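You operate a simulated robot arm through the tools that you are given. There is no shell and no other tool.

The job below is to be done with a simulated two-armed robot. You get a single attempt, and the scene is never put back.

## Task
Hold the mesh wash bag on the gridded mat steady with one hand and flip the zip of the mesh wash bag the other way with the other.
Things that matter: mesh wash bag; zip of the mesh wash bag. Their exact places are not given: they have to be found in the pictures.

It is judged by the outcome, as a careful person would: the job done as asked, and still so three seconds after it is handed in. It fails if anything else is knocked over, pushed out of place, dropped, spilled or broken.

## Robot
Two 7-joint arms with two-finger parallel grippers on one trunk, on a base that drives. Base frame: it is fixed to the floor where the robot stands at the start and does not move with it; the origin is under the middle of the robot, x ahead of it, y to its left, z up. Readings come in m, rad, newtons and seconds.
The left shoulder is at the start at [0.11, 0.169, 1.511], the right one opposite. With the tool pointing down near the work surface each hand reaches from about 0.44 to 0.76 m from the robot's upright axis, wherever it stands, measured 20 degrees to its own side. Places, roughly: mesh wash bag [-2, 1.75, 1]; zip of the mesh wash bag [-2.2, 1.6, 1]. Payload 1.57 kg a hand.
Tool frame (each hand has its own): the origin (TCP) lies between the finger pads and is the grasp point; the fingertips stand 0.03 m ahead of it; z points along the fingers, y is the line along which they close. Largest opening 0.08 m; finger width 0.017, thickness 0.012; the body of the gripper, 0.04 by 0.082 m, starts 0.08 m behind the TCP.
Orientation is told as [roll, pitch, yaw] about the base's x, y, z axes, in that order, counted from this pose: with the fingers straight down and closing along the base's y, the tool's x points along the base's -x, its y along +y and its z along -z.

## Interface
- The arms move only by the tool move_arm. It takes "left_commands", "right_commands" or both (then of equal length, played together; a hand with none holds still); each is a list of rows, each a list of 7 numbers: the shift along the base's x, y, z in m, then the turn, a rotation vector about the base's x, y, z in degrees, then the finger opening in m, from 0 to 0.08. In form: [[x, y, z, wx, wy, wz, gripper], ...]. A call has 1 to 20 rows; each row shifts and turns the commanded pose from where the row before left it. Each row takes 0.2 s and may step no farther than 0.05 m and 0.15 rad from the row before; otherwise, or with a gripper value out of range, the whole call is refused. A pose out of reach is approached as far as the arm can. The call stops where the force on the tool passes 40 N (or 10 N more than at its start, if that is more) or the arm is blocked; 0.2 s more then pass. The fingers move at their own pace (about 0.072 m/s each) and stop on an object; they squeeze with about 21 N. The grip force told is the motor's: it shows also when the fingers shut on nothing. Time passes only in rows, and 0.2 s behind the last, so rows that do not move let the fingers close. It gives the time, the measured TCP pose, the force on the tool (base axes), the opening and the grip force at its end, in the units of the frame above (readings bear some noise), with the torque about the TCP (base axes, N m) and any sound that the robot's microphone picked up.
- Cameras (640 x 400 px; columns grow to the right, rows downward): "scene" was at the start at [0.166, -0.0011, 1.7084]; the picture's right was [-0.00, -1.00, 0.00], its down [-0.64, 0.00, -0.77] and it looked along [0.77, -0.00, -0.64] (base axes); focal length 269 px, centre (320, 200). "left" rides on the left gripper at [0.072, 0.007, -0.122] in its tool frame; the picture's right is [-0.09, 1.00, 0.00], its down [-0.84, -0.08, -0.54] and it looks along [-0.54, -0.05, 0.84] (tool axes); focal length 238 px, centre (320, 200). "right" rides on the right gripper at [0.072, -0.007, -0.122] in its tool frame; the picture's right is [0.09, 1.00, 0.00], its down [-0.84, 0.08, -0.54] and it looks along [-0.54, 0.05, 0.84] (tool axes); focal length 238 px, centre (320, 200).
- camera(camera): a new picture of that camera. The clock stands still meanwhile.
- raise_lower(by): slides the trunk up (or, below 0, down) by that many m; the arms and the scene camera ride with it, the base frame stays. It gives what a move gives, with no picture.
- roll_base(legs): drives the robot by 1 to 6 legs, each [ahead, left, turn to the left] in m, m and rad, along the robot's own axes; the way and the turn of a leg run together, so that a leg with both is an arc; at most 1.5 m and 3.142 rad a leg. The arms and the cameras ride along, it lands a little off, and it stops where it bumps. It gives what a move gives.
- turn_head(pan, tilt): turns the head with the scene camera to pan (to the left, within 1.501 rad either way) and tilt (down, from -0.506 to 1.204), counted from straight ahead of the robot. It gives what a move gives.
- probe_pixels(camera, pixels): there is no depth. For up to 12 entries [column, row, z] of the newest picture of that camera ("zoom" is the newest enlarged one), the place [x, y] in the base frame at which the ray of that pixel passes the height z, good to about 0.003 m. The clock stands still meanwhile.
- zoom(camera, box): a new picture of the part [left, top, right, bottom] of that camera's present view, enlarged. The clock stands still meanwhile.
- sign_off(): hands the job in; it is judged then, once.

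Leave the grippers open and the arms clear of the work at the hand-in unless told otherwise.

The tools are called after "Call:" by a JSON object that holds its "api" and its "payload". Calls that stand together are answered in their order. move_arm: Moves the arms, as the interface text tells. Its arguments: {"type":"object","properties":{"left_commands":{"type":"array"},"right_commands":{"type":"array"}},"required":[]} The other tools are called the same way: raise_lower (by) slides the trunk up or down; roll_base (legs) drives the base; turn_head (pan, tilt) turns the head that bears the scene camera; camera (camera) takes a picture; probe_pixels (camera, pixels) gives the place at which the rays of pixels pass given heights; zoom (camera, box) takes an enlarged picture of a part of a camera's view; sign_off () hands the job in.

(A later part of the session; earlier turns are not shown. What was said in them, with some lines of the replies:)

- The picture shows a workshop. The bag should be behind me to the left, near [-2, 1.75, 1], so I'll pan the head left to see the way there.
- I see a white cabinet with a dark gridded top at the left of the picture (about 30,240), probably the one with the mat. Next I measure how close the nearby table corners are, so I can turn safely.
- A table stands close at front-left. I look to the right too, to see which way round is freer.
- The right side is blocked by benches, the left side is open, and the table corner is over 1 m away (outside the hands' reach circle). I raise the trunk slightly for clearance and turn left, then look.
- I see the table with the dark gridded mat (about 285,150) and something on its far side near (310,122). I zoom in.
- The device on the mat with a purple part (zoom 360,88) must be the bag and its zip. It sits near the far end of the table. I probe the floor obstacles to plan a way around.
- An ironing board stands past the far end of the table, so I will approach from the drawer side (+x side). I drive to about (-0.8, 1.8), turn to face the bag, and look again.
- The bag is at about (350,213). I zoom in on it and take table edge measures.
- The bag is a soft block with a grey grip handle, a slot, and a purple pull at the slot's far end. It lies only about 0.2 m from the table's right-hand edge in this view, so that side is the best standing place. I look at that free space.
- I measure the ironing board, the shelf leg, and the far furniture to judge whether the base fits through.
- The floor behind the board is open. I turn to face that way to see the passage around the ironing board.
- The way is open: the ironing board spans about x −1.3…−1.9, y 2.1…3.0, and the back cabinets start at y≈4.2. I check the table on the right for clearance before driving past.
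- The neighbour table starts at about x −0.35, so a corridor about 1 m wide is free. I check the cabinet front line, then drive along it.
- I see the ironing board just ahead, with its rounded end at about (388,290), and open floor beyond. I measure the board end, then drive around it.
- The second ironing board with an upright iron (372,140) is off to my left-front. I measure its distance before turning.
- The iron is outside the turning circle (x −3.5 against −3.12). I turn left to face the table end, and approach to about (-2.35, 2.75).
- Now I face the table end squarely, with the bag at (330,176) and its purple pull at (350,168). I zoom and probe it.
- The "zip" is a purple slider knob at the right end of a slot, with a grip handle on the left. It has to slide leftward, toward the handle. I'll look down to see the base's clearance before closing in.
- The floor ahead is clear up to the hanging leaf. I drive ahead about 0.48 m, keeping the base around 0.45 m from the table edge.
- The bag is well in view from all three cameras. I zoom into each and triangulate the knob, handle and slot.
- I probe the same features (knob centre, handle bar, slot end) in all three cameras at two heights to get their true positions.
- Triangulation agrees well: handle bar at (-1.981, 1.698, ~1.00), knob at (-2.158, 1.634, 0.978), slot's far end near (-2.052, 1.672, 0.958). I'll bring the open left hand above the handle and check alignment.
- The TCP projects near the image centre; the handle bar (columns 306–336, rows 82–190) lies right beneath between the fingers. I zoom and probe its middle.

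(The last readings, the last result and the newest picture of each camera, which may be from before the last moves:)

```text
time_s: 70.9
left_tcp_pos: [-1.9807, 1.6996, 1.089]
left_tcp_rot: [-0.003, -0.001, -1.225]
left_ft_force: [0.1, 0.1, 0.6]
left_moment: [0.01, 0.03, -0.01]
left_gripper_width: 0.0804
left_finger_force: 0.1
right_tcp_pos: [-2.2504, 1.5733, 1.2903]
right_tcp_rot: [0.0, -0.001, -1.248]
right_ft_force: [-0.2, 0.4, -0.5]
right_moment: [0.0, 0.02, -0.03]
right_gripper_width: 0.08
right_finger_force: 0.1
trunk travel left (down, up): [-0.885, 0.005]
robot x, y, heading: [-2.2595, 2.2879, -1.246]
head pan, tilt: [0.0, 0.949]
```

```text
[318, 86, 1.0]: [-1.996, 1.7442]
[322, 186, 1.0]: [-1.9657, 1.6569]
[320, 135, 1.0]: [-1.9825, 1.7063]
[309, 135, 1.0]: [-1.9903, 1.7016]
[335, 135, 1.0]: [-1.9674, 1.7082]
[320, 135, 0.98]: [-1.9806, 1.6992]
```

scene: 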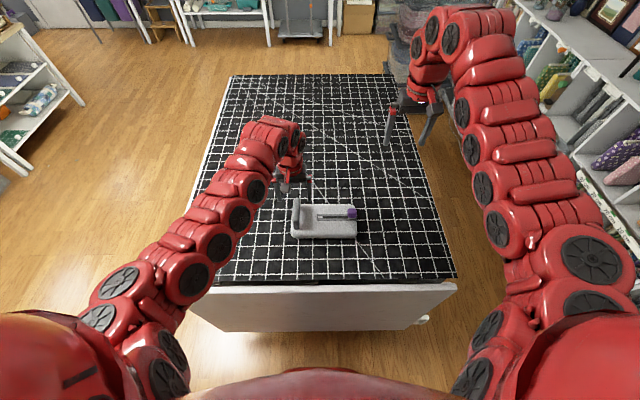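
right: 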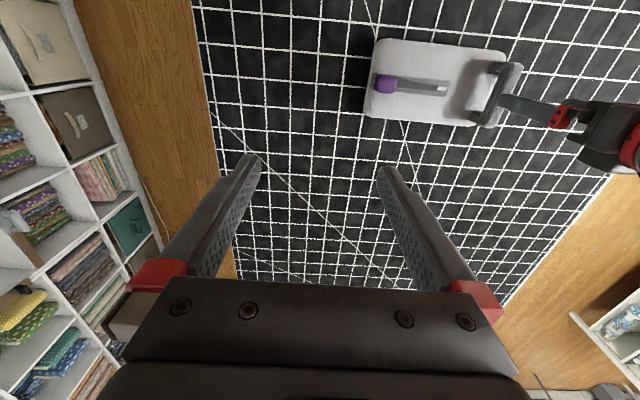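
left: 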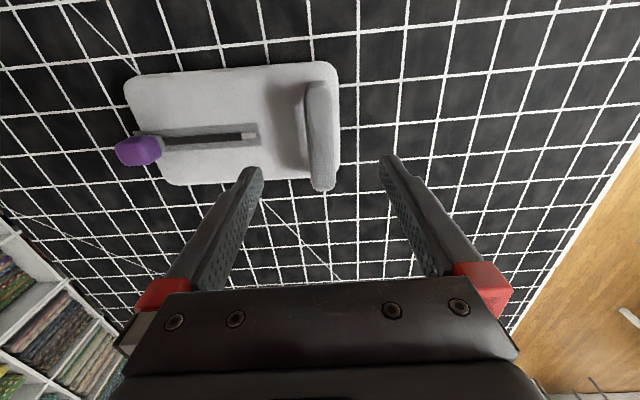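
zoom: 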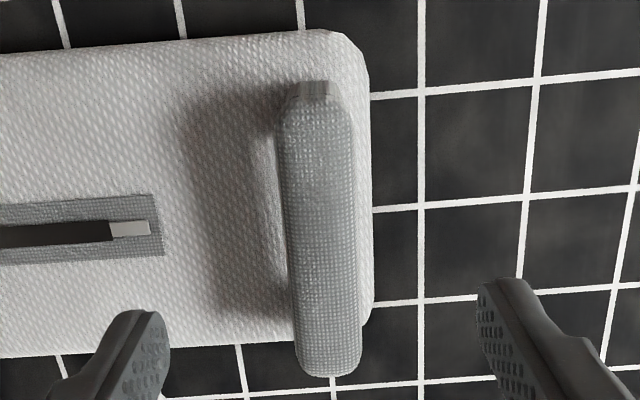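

The TCP is exactly over the bar's middle (bar about 24 mm wide, 92 mm long). I lower the open left hand by 0.093 m so the pads straddle the bar.

Call:
{"api": "move_arm", "payload": {"left_commands": [[0, 0, -0.03, 0, 0, 0, 0.08], [0, 0, -0.03, 0, 0, 0, 0.08], [0, 0, -0.02, 0, 0, 0, 0.08], [0, 0, -0.013, 0, 0, 0, 0.08], [0, 0, 0, 0, 0, 0, 0.08]]}}

Call:
{"api": "camera", "payload": {"camera": "left"}}

Call:
{"api": "zoom", "payload": {"camera": "right", "box": [350, 20, 640, 180]}}

```text
time_s: 72.1
left_tcp_pos: [-1.9818, 1.6987, 0.996]
left_tcp_rot: [-0.003, -0.001, -1.227]
left_ft_force: [0.0, 0.1, -0.9]
left_moment: [0.02, -0.03, -0.06]
left_gripper_width: 0.08
left_finger_force: 0.0
right_tcp_pos: [-2.2509, 1.5743, 1.2899]
right_tcp_rot: [-0.001, -0.001, -1.248]
right_ft_force: [0.0, -0.3, -0.2]
right_moment: [0.0, -0.02, 0.0]
right_gripper_width: 0.0797
right_finger_force: 0.1
trunk travel left (down, up): [-0.885, 0.005]
robot x, y, heading: [-2.2629, 2.2864, -1.243]
head pan, tilt: [0.0, 0.949]
```

```text
taken
```

left: 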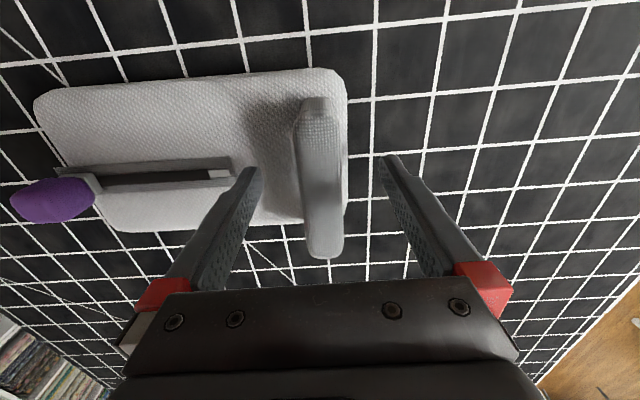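

```text
2.21 times, centred on (495, 100) of right
```

zoom: 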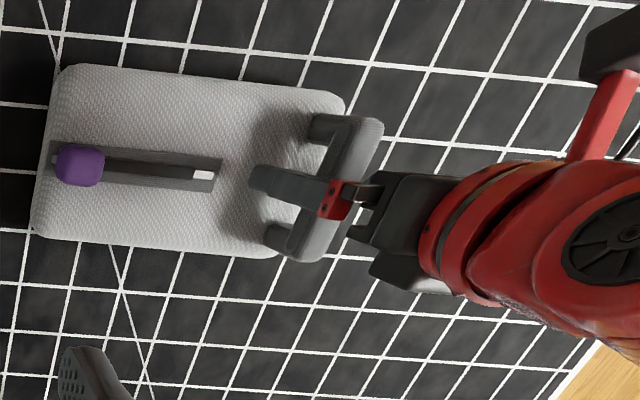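

The fingers straddle the handle bar with no contact force. I close the left gripper on it.

Call:
{"api": "move_arm", "payload": {"left_commands": [[0, 0, 0, 0, 0, 0, 0.05], [0, 0, 0, 0, 0, 0, 0.03], [0, 0, 0, 0, 0, 0, 0.01], [0, 0, 0, 0, 0, 0, 0.0], [0, 0, 0, 0, 0, 0, 0.0]]}}

Call:
{"api": "camera", "payload": {"camera": "left"}}

```text
time_s: 73.3
left_tcp_pos: [-1.9821, 1.6991, 0.9963]
left_tcp_rot: [-0.001, -0.001, -1.228]
left_ft_force: [-0.8, -0.8, 0.1]
left_moment: [0.09, -0.14, 0.0]
left_gripper_width: 0.0257
left_finger_force: 20.8
right_tcp_pos: [-2.2506, 1.5728, 1.2904]
right_tcp_rot: [0.0, -0.003, -1.249]
right_ft_force: [0.1, -0.2, 0.4]
right_moment: [-0.05, 0.0, -0.01]
right_gripper_width: 0.0801
right_finger_force: 0.0
trunk travel left (down, up): [-0.885, 0.005]
robot x, y, heading: [-2.2661, 2.2845, -1.246]
head pan, tilt: [0.0, 0.949]
```

```text
taken
```

left: 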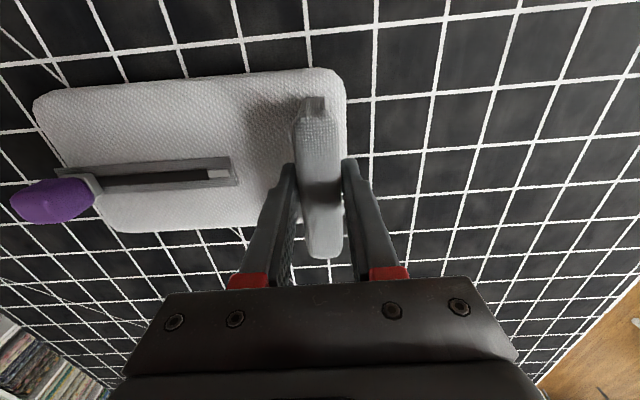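

The left hand grips the handle firmly (opening 0.0257 m, 20.8 N). I bring the right hand, closed, above a spot just to the right of the knob.

Call:
{"api": "move_arm", "payload": {"right_commands": [[0.0085, 0.0086, -0.04, 0, 0, 0.25, 0.04], [0.0085, 0.0086, -0.04, 0, 0, 0.25, 0.0], [0.0085, 0.0086, -0.04, 0, 0, 0.25, 0.0], [0.0085, 0.0086, -0.04, 0, 0, 0.25, 0.0], [0.0085, 0.0086, -0.04, 0, 0, 0.25, 0.0], [0, 0, 0, 0, 0, 0, 0.0]]}}

Call:
{"api": "camera", "payload": {"camera": "right"}}

Call:
{"api": "zoom", "payload": {"camera": "scene", "box": [260, 150, 400, 250]}}

```text
time_s: 74.7
left_tcp_pos: [-1.9815, 1.6986, 0.9961]
left_tcp_rot: [0.001, 0.001, -1.226]
left_ft_force: [-0.6, 0.4, 0.1]
left_moment: [-0.03, -0.04, -0.05]
left_gripper_width: 0.0256
left_finger_force: 20.8
right_tcp_pos: [-2.2093, 1.6158, 1.0906]
right_tcp_rot: [0.002, 0.0, -1.228]
right_ft_force: [0.1, -0.2, -0.9]
right_moment: [-0.03, -0.01, -0.03]
right_gripper_width: 0.0
right_finger_force: 20.8
trunk travel left (down, up): [-0.885, 0.005]
robot x, y, heading: [-2.258, 2.2849, -1.25]
head pan, tilt: [0.0, 0.949]
```

```text
taken
```

right: 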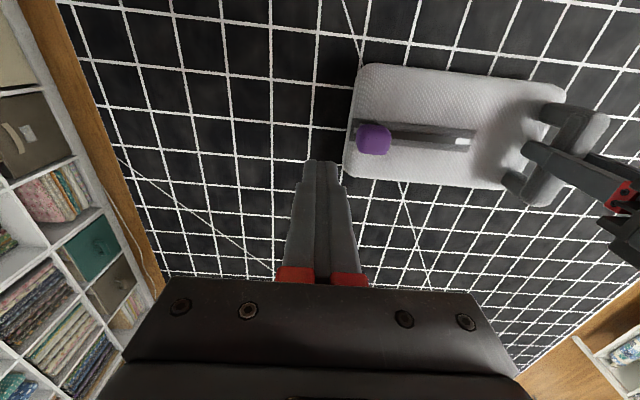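

```text
4.00 times, centred on (330, 200) of scene
```

zoom: 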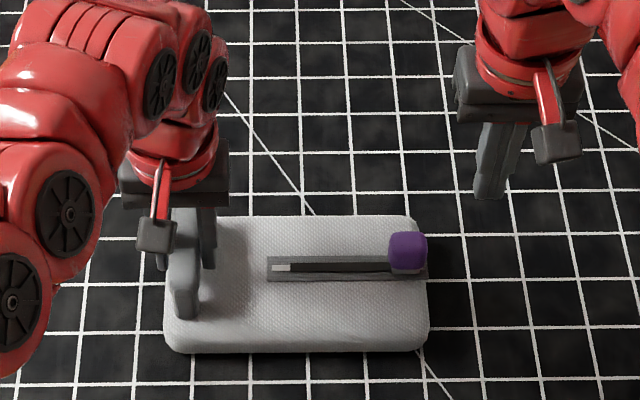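

The closed right fingers are to the right of the knob. I recheck the knob's position from the right camera (knob at about 374,139).

Call:
{"api": "probe_pixels", "payload": {"camera": "right", "pixels": [[374, 139, 0.978], [358, 139, 0.978], [391, 139, 0.978], [374, 124, 0.978], [374, 153, 0.978], [463, 142, 0.957]]}}

Call:
{"api": "zoom", "payload": {"camera": "right", "box": [300, 90, 500, 215]}}

```text
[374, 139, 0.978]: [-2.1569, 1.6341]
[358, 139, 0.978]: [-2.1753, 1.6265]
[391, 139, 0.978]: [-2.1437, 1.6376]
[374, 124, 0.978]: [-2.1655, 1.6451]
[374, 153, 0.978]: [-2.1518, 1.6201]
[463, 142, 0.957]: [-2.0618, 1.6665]
```

```text
3.20 times, centred on (400, 152) of right
```

zoom: 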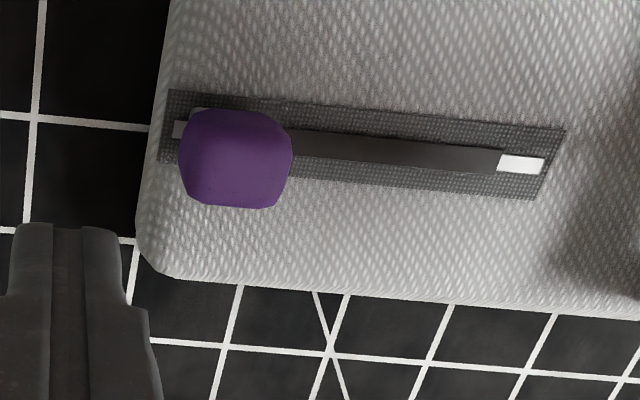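

Knob confirmed at (-2.157, 1.634), and the right hand is in line with the slot. I lower to TCP z≈0.998 beside the knob.

Call:
{"api": "move_arm", "payload": {"right_commands": [[0, 0, -0.035, 0, 0, 0, 0.0], [0, 0, -0.035, 0, 0, 0, 0.0], [0, 0, -0.0225, 0, 0, 0, 0.0], [0, 0, 0, 0, 0, 0, 0.0]]}}

Call:
{"api": "zoom", "payload": {"camera": "scene", "box": [260, 150, 400, 250]}}

Call:
{"api": "camera", "payload": {"camera": "right"}}

```text
time_s: 75.7
left_tcp_pos: [-1.982, 1.6992, 0.9953]
left_tcp_rot: [-0.002, -0.001, -1.227]
left_ft_force: [0.5, 0.2, -0.2]
left_moment: [0.05, -0.04, -0.08]
left_gripper_width: 0.0258
left_finger_force: 21.2
right_tcp_pos: [-2.2097, 1.617, 0.9996]
right_tcp_rot: [-0.001, 0.0, -1.226]
right_ft_force: [-0.1, -0.2, -0.4]
right_moment: [0.01, -0.01, 0.01]
right_gripper_width: 0.0
right_finger_force: 20.8
trunk travel left (down, up): [-0.885, 0.005]
robot x, y, heading: [-2.2615, 2.2855, -1.242]
head pan, tilt: [0.0, 0.949]
```

```text
4.00 times, centred on (330, 200) of scene
```

zoom: 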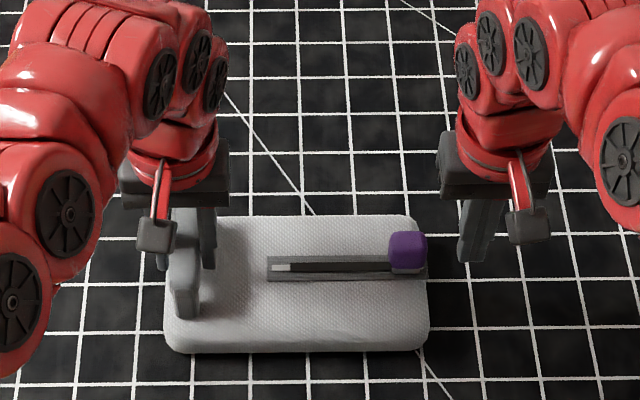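

```text
taken
```

right: 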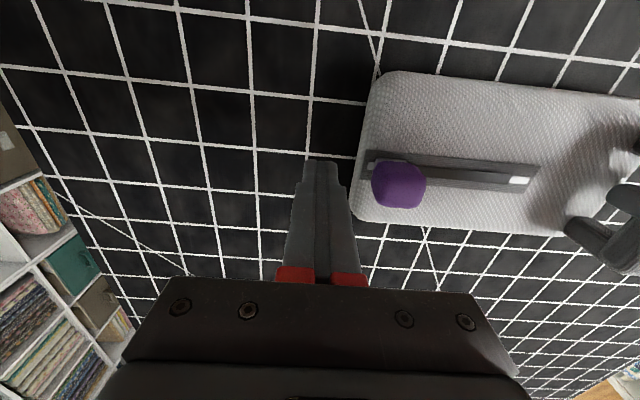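

The fingertips are beside the knob at its mid-height. I push slowly along the slot toward the handle (direction 0.94, 0.34), 5 cm first, while the left hand holds.

Call:
{"api": "move_arm", "payload": {"right_commands": [[0.0094, 0.0034, 0, 0, 0, 0, 0.0], [0.0094, 0.0034, 0, 0, 0, 0, 0.0], [0.0094, 0.0034, 0, 0, 0, 0, 0.0], [0.0094, 0.0034, 0, 0, 0, 0, 0.0], [0.0094, 0.0034, 0, 0, 0, 0, 0.0]]}}

Call:
{"api": "zoom", "payload": {"camera": "scene", "box": [260, 150, 400, 250]}}

Call:
{"api": "camera", "payload": {"camera": "right"}}

```text
time_s: 76.9
left_tcp_pos: [-1.9811, 1.6994, 0.9963]
left_tcp_rot: [-0.002, 0.0, -1.228]
left_ft_force: [3.0, 1.6, -0.2]
left_moment: [0.1, -0.14, -0.18]
left_gripper_width: 0.0258
left_finger_force: 21.1
right_tcp_pos: [-2.1606, 1.6346, 0.9993]
right_tcp_rot: [-0.001, -0.003, -1.227]
right_ft_force: [-0.9, -2.1, 1.0]
right_moment: [-0.05, 0.01, -0.01]
right_gripper_width: 0.0
right_finger_force: 21.3
trunk travel left (down, up): [-0.885, 0.005]
robot x, y, heading: [-2.263, 2.2832, -1.247]
head pan, tilt: [0.0, 0.949]
```

```text
4.00 times, centred on (330, 200) of scene
```

zoom: 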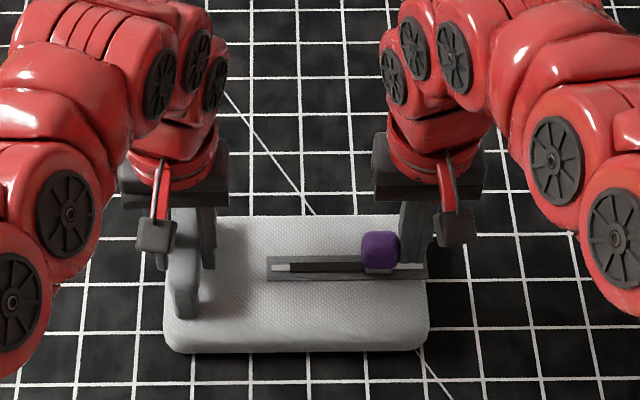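

```text
taken
```

right: 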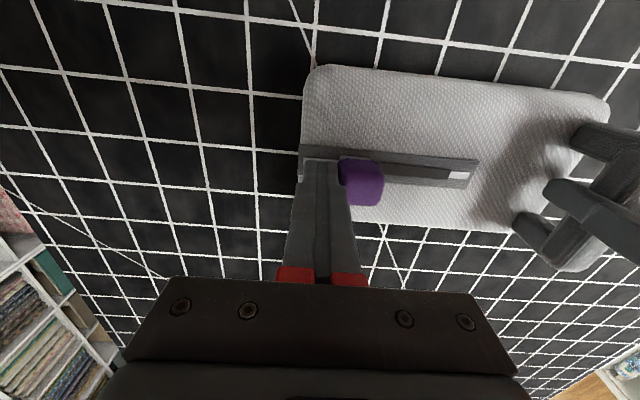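

The knob is sliding smoothly with only about 3 N and the bag stays put. I keep pushing 4.5 cm more.

Call:
{"api": "move_arm", "payload": {"right_commands": [[0.0094, 0.0034, 0, 0, 0, 0, 0.0], [0.0094, 0.0034, 0, 0, 0, 0, 0.0], [0.0094, 0.0034, 0, 0, 0, 0, 0.0], [0.0094, 0.0034, 0, 0, 0, 0, 0.0], [0.0047, 0.0017, 0, 0, 0, 0, 0.0]]}}

Call:
{"api": "zoom", "payload": {"camera": "scene", "box": [260, 150, 400, 250]}}

Call:
{"api": "camera", "payload": {"camera": "right"}}

```text
time_s: 78.1
left_tcp_pos: [-1.9814, 1.6996, 0.9952]
left_tcp_rot: [-0.002, 0.001, -1.226]
left_ft_force: [1.5, 1.8, -1.0]
left_moment: [0.03, -0.23, -0.19]
left_gripper_width: 0.0258
left_finger_force: 20.7
right_tcp_pos: [-2.1176, 1.6487, 0.9985]
right_tcp_rot: [0.0, -0.003, -1.228]
right_ft_force: [-1.3, -2.8, 1.1]
right_moment: [-0.05, 0.0, -0.06]
right_gripper_width: 0.0002
right_finger_force: 20.8
trunk travel left (down, up): [-0.885, 0.005]
robot x, y, heading: [-2.2637, 2.286, -1.246]
head pan, tilt: [0.0, 0.949]
```

```text
4.00 times, centred on (330, 200) of scene
```

zoom: 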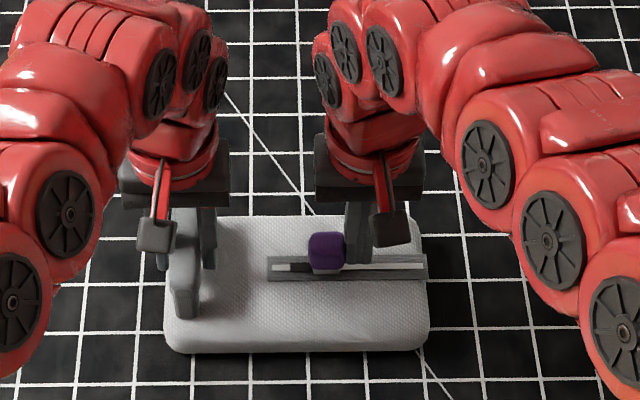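

```text
taken
```

right: 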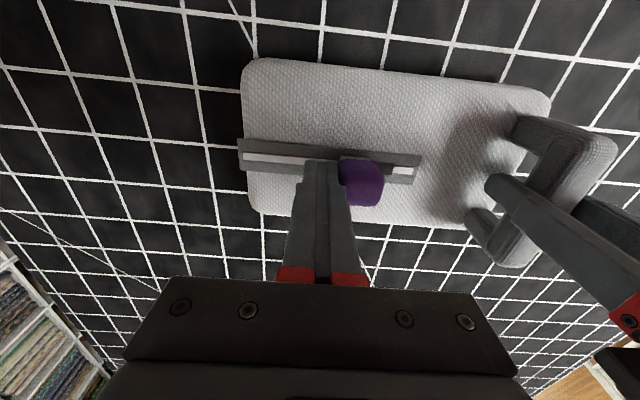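

About 2–2.5 cm of slot is left. I push in 5 mm steps.

Call:
{"api": "move_arm", "payload": {"right_commands": [[0.0047, 0.0017, 0, 0, 0, 0, 0.0], [0.0047, 0.0017, 0, 0, 0, 0, 0.0], [0.0047, 0.0017, 0, 0, 0, 0, 0.0]]}}

Call:
{"api": "zoom", "payload": {"camera": "scene", "box": [260, 150, 400, 250]}}

Call:
{"api": "zoom", "payload": {"camera": "right", "box": [220, 40, 640, 290]}}

```text
time_s: 78.9
left_tcp_pos: [-1.9808, 1.6993, 0.9956]
left_tcp_rot: [-0.002, -0.001, -1.228]
left_ft_force: [2.0, 3.2, -0.2]
left_moment: [0.07, -0.16, -0.24]
left_gripper_width: 0.0257
left_finger_force: 20.5
right_tcp_pos: [-2.1048, 1.6547, 0.9983]
right_tcp_rot: [0.0, -0.002, -1.226]
right_ft_force: [-1.7, -1.8, 1.3]
right_moment: [-0.04, 0.0, -0.03]
right_gripper_width: 0.0001
right_finger_force: 20.7
trunk travel left (down, up): [-0.885, 0.005]
robot x, y, heading: [-2.264, 2.2907, -1.251]
head pan, tilt: [0.0, 0.949]
```

```text
4.00 times, centred on (330, 200) of scene
```

zoom: 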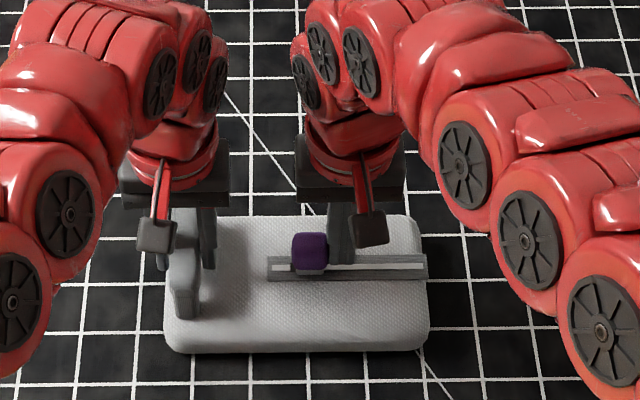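

```text
1.52 times, centred on (430, 165) of right
```

zoom: 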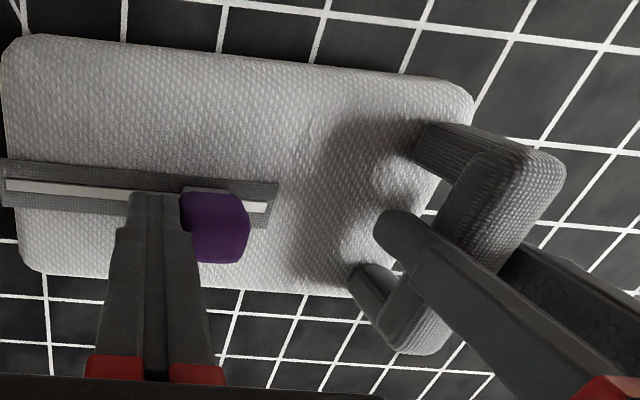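

A small pale end remains left of the knob (scene zoom 270–292), about 1–1.5 cm. I push on in 3 mm steps until force rises at the end stop.

Call:
{"api": "move_arm", "payload": {"right_commands": [[0.0028, 0.001, 0, 0, 0, 0, 0.0], [0.0028, 0.001, 0, 0, 0, 0, 0.0], [0.0028, 0.001, 0, 0, 0, 0, 0.0]]}}

Call:
{"api": "zoom", "payload": {"camera": "scene", "box": [290, 190, 370, 240]}}

```text
time_s: 79.7
left_tcp_pos: [-1.9805, 1.6994, 0.9946]
left_tcp_rot: [-0.003, 0.0, -1.226]
left_ft_force: [1.8, 1.1, 0.0]
left_moment: [0.17, -0.11, -0.09]
left_gripper_width: 0.0259
left_finger_force: 20.4
right_tcp_pos: [-2.0957, 1.6585, 0.9982]
right_tcp_rot: [0.001, -0.001, -1.228]
right_ft_force: [-1.5, -1.5, 0.5]
right_moment: [-0.07, 0.05, 0.0]
right_gripper_width: 0.0002
right_finger_force: 20.8
trunk travel left (down, up): [-0.885, 0.005]
robot x, y, heading: [-2.2615, 2.2822, -1.246]
head pan, tilt: [0.0, 0.949]
```

```text
8.00 times, centred on (330, 215) of scene
```

zoom: 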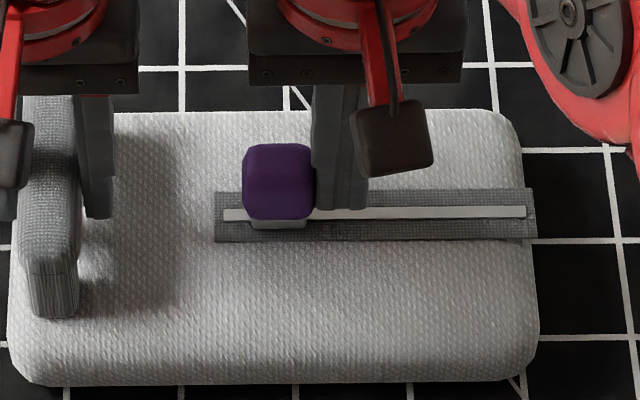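

The carriage still has about 1 cm left to the slot end at (222,215 in zoom). I continue in small steps.

Call:
{"api": "move_arm", "payload": {"right_commands": [[0.0028, 0.001, 0, 0, 0, 0, 0.0], [0.0028, 0.001, 0, 0, 0, 0, 0.0], [0.0028, 0.001, 0, 0, 0, 0, 0.0]]}}

Call:
{"api": "zoom", "payload": {"camera": "scene", "box": [290, 190, 370, 240]}}

```text
time_s: 80.5
left_tcp_pos: [-1.9808, 1.6988, 0.995]
left_tcp_rot: [-0.001, 0.001, -1.225]
left_ft_force: [4.3, 1.6, 1.0]
left_moment: [0.04, 0.07, -0.09]
left_gripper_width: 0.0256
left_finger_force: 20.8
right_tcp_pos: [-2.0889, 1.6603, 0.999]
right_tcp_rot: [0.001, 0.0, -1.227]
right_ft_force: [-4.9, -0.4, -0.3]
right_moment: [-0.03, 0.08, 0.03]
right_gripper_width: 0.0
right_finger_force: 21.2
trunk travel left (down, up): [-0.885, 0.005]
robot x, y, heading: [-2.2627, 2.2853, -1.249]
head pan, tilt: [0.0, 0.949]
```

```text
8.00 times, centred on (330, 215) of scene
```

zoom: 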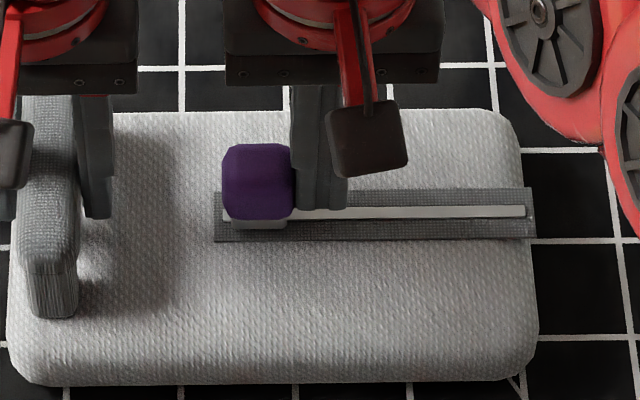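

The knob is nearly at the end and the force has risen to about 5 N. I push two more gentle steps to seat it at the stop.

Call:
{"api": "move_arm", "payload": {"right_commands": [[0.0019, 0.0007, 0, 0, 0, 0, 0.0], [0.0019, 0.0007, 0, 0, 0, 0, 0.0]]}}

Call:
{"api": "zoom", "payload": {"camera": "scene", "box": [290, 190, 370, 240]}}

```text
time_s: 81.1
left_tcp_pos: [-1.979, 1.699, 0.9967]
left_tcp_rot: [0.002, 0.0, -1.225]
left_ft_force: [13.2, 4.6, -0.1]
left_moment: [-0.1, 0.13, -0.13]
left_gripper_width: 0.026
left_finger_force: 20.8
right_tcp_pos: [-2.0859, 1.6596, 0.9986]
right_tcp_rot: [-0.002, -0.002, -1.23]
right_ft_force: [-14.5, -5.1, 1.4]
right_moment: [-0.06, 0.24, 0.03]
right_gripper_width: 0.0
right_finger_force: 21.6
trunk travel left (down, up): [-0.885, 0.005]
robot x, y, heading: [-2.2591, 2.2851, -1.246]
head pan, tilt: [0.0, 0.949]
```

```text
8.00 times, centred on (330, 215) of scene
```

zoom: 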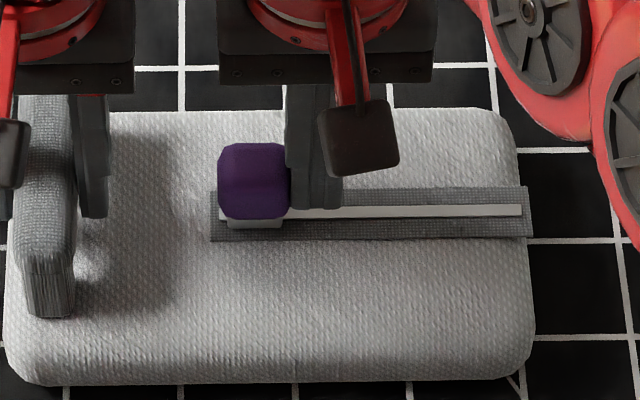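

The force jumped to 15 N on both hands: the slider is at its end stop. I back the right hand off to the right, then raise it clear.

Call:
{"api": "move_arm", "payload": {"right_commands": [[-0.0094, -0.0034, 0, 0, 0, 0, 0.0], [-0.0188, -0.0068, 0, 0, 0, 0, 0.0], [-0.0188, -0.0068, 0, 0, 0, 0, 0.0], [0, 0, 0.03, 0, 0, 0, 0.0], [-0.01, -0.004, 0.04, 0, 0, 0, 0.0], [-0.02, -0.008, 0.04, 0, 0, 0, 0.0], [-0.03, -0.01, 0.03, 0, 0, 0, 0.0], [-0.03, -0.01, 0.03, 0, 0, 0, 0.0]]}}

Call:
{"api": "zoom", "payload": {"camera": "scene", "box": [290, 190, 370, 240]}}

Call:
{"api": "camera", "payload": {"camera": "left"}}

```text
time_s: 82.9
left_tcp_pos: [-1.983, 1.6986, 0.9966]
left_tcp_rot: [0.001, 0.0, -1.226]
left_ft_force: [-0.5, 0.1, 0.5]
left_moment: [0.07, -0.03, -0.09]
left_gripper_width: 0.0258
left_finger_force: 20.5
right_tcp_pos: [-2.2228, 1.6123, 1.1677]
right_tcp_rot: [0.003, -0.001, -1.227]
right_ft_force: [0.1, 0.4, 0.5]
right_moment: [-0.03, -0.03, -0.02]
right_gripper_width: 0.0
right_finger_force: 20.7
trunk travel left (down, up): [-0.885, 0.005]
robot x, y, heading: [-2.2577, 2.2878, -1.25]
head pan, tilt: [0.0, 0.949]
```

```text
8.00 times, centred on (330, 215) of scene
```

zoom: 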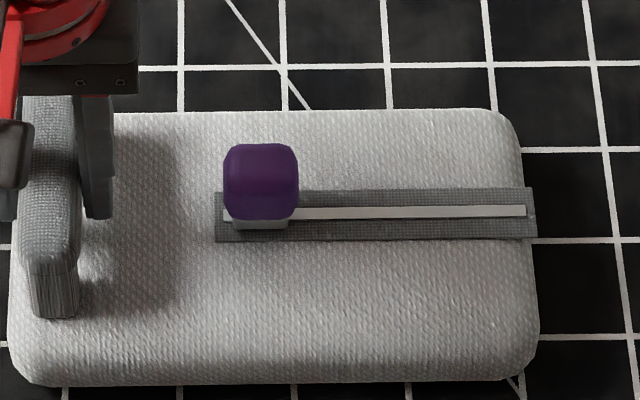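

```text
taken
```

left: 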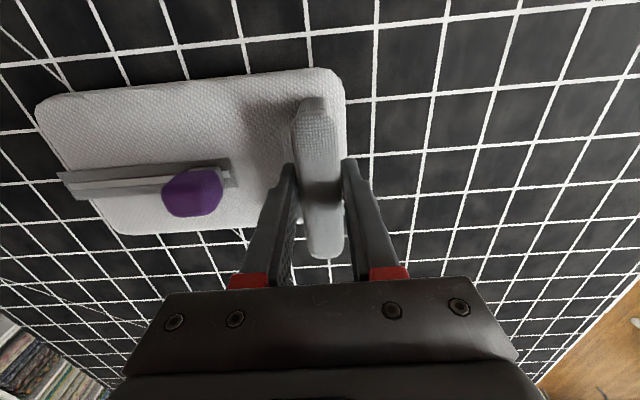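

The slider stays at the handle end of the slot and the bag is where it was. Now I open the left hand partly (not touching the knob) and lift it straight up, then clear both hands and open both grippers.

Call:
{"api": "move_arm", "payload": {"left_commands": [[0, 0, 0, 0, 0, 0, 0.05], [0, 0, 0, 0, 0, 0, 0.05], [0, 0, 0, 0, 0, 0, 0.05], [0, 0, 0.02, 0, 0, 0, 0.05], [0, 0, 0.03, 0, 0, 0, 0.05], [0, 0, 0.04, 0, 0, 0, 0.05], [0, 0, 0.04, 0, 0, 0, 0.08], [0.03, 0.01, 0.03, 0, 0, 0, 0.08], [0.03, 0.01, 0.03, 0, 0, 0, 0.08], [0.03, 0.01, 0.02, 0, 0, 0, 0.08]], "right_commands": [[0, 0, 0, 0, 0, 0, 0.0], [0, 0, 0, 0, 0, 0, 0.0], [0, 0, 0, 0, 0, 0, 0.0], [0, 0, 0, 0, 0, 0, 0.0], [-0.01, -0.004, 0.03, 0, 0, 0, 0.0], [-0.01, -0.004, 0.03, 0, 0, 0, 0.04], [-0.01, -0.004, 0.03, 0, 0, 0, 0.08], [0, 0, 0.02, 0, 0, 0, 0.08], [0, 0, 0, 0, 0, 0, 0.08], [0, 0, 0, 0, 0, 0, 0.08]]}}

Call:
{"api": "camera", "payload": {"camera": "scene"}}

Call:
{"api": "zoom", "payload": {"camera": "scene", "box": [280, 190, 370, 246]}}

Call:
{"api": "camera", "payload": {"camera": "right"}}

```text
time_s: 85.1
left_tcp_pos: [-1.8903, 1.7285, 1.2065]
left_tcp_rot: [-0.001, -0.001, -1.227]
left_ft_force: [0.8, -0.2, -0.5]
left_moment: [-0.04, 0.0, -0.01]
left_gripper_width: 0.08
left_finger_force: 0.1
right_tcp_pos: [-2.2514, 1.6015, 1.2785]
right_tcp_rot: [0.0, -0.002, -1.227]
right_ft_force: [-0.2, -0.4, 0.4]
right_moment: [-0.03, -0.03, -0.01]
right_gripper_width: 0.0802
right_finger_force: 0.0
trunk travel left (down, up): [-0.885, 0.005]
robot x, y, heading: [-2.2629, 2.2845, -1.251]
head pan, tilt: [0.0, 0.949]
```

```text
taken
```

scene: 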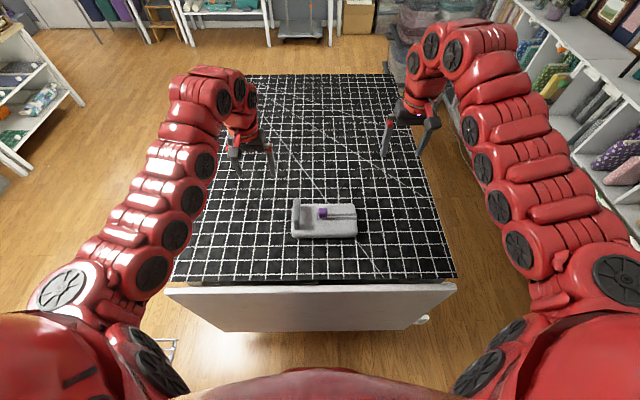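

```text
7.11 times, centred on (325, 218) of scene
```

zoom: 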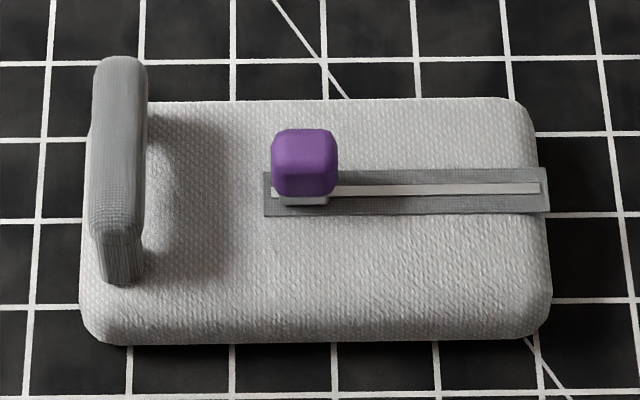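

```text
taken
```

right: 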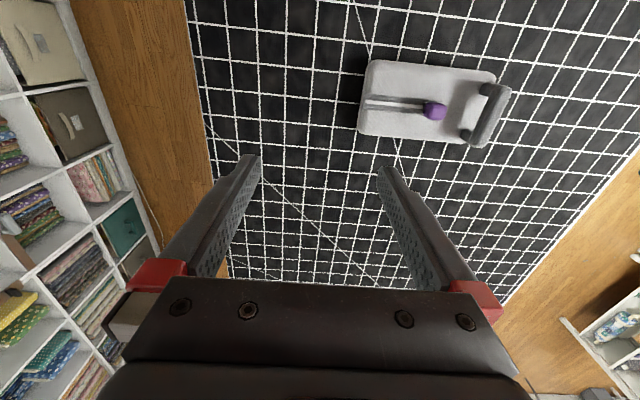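

The zip slider now sits at the handle end of its slot (scene zoom 303,165). The bag is on the same grid squares as before, both hands are clear, and both grippers are open. I hand the job in.

Call:
{"api": "sign_off", "payload": {}}

```text
The job is handed in.
```

I flipped the zip on the mesh wash bag and handed the job in. The purple slider was at the far end of its slot and is now at the handle end.

- **Holding:** the left hand gripped the bag's handle the whole time.
- **Flipping:** the right hand pushed the slider along the slot, about 9 cm. The force rose to about 15 N where the slider reached its end stop. It stayed there when I let go.
- **Afterwards:** the bag looked to be within a few millimetres of where it started, on the same grid squares. I saw nothing else touched or moved. Both grippers are open, and the hands are raised clear of the bag.
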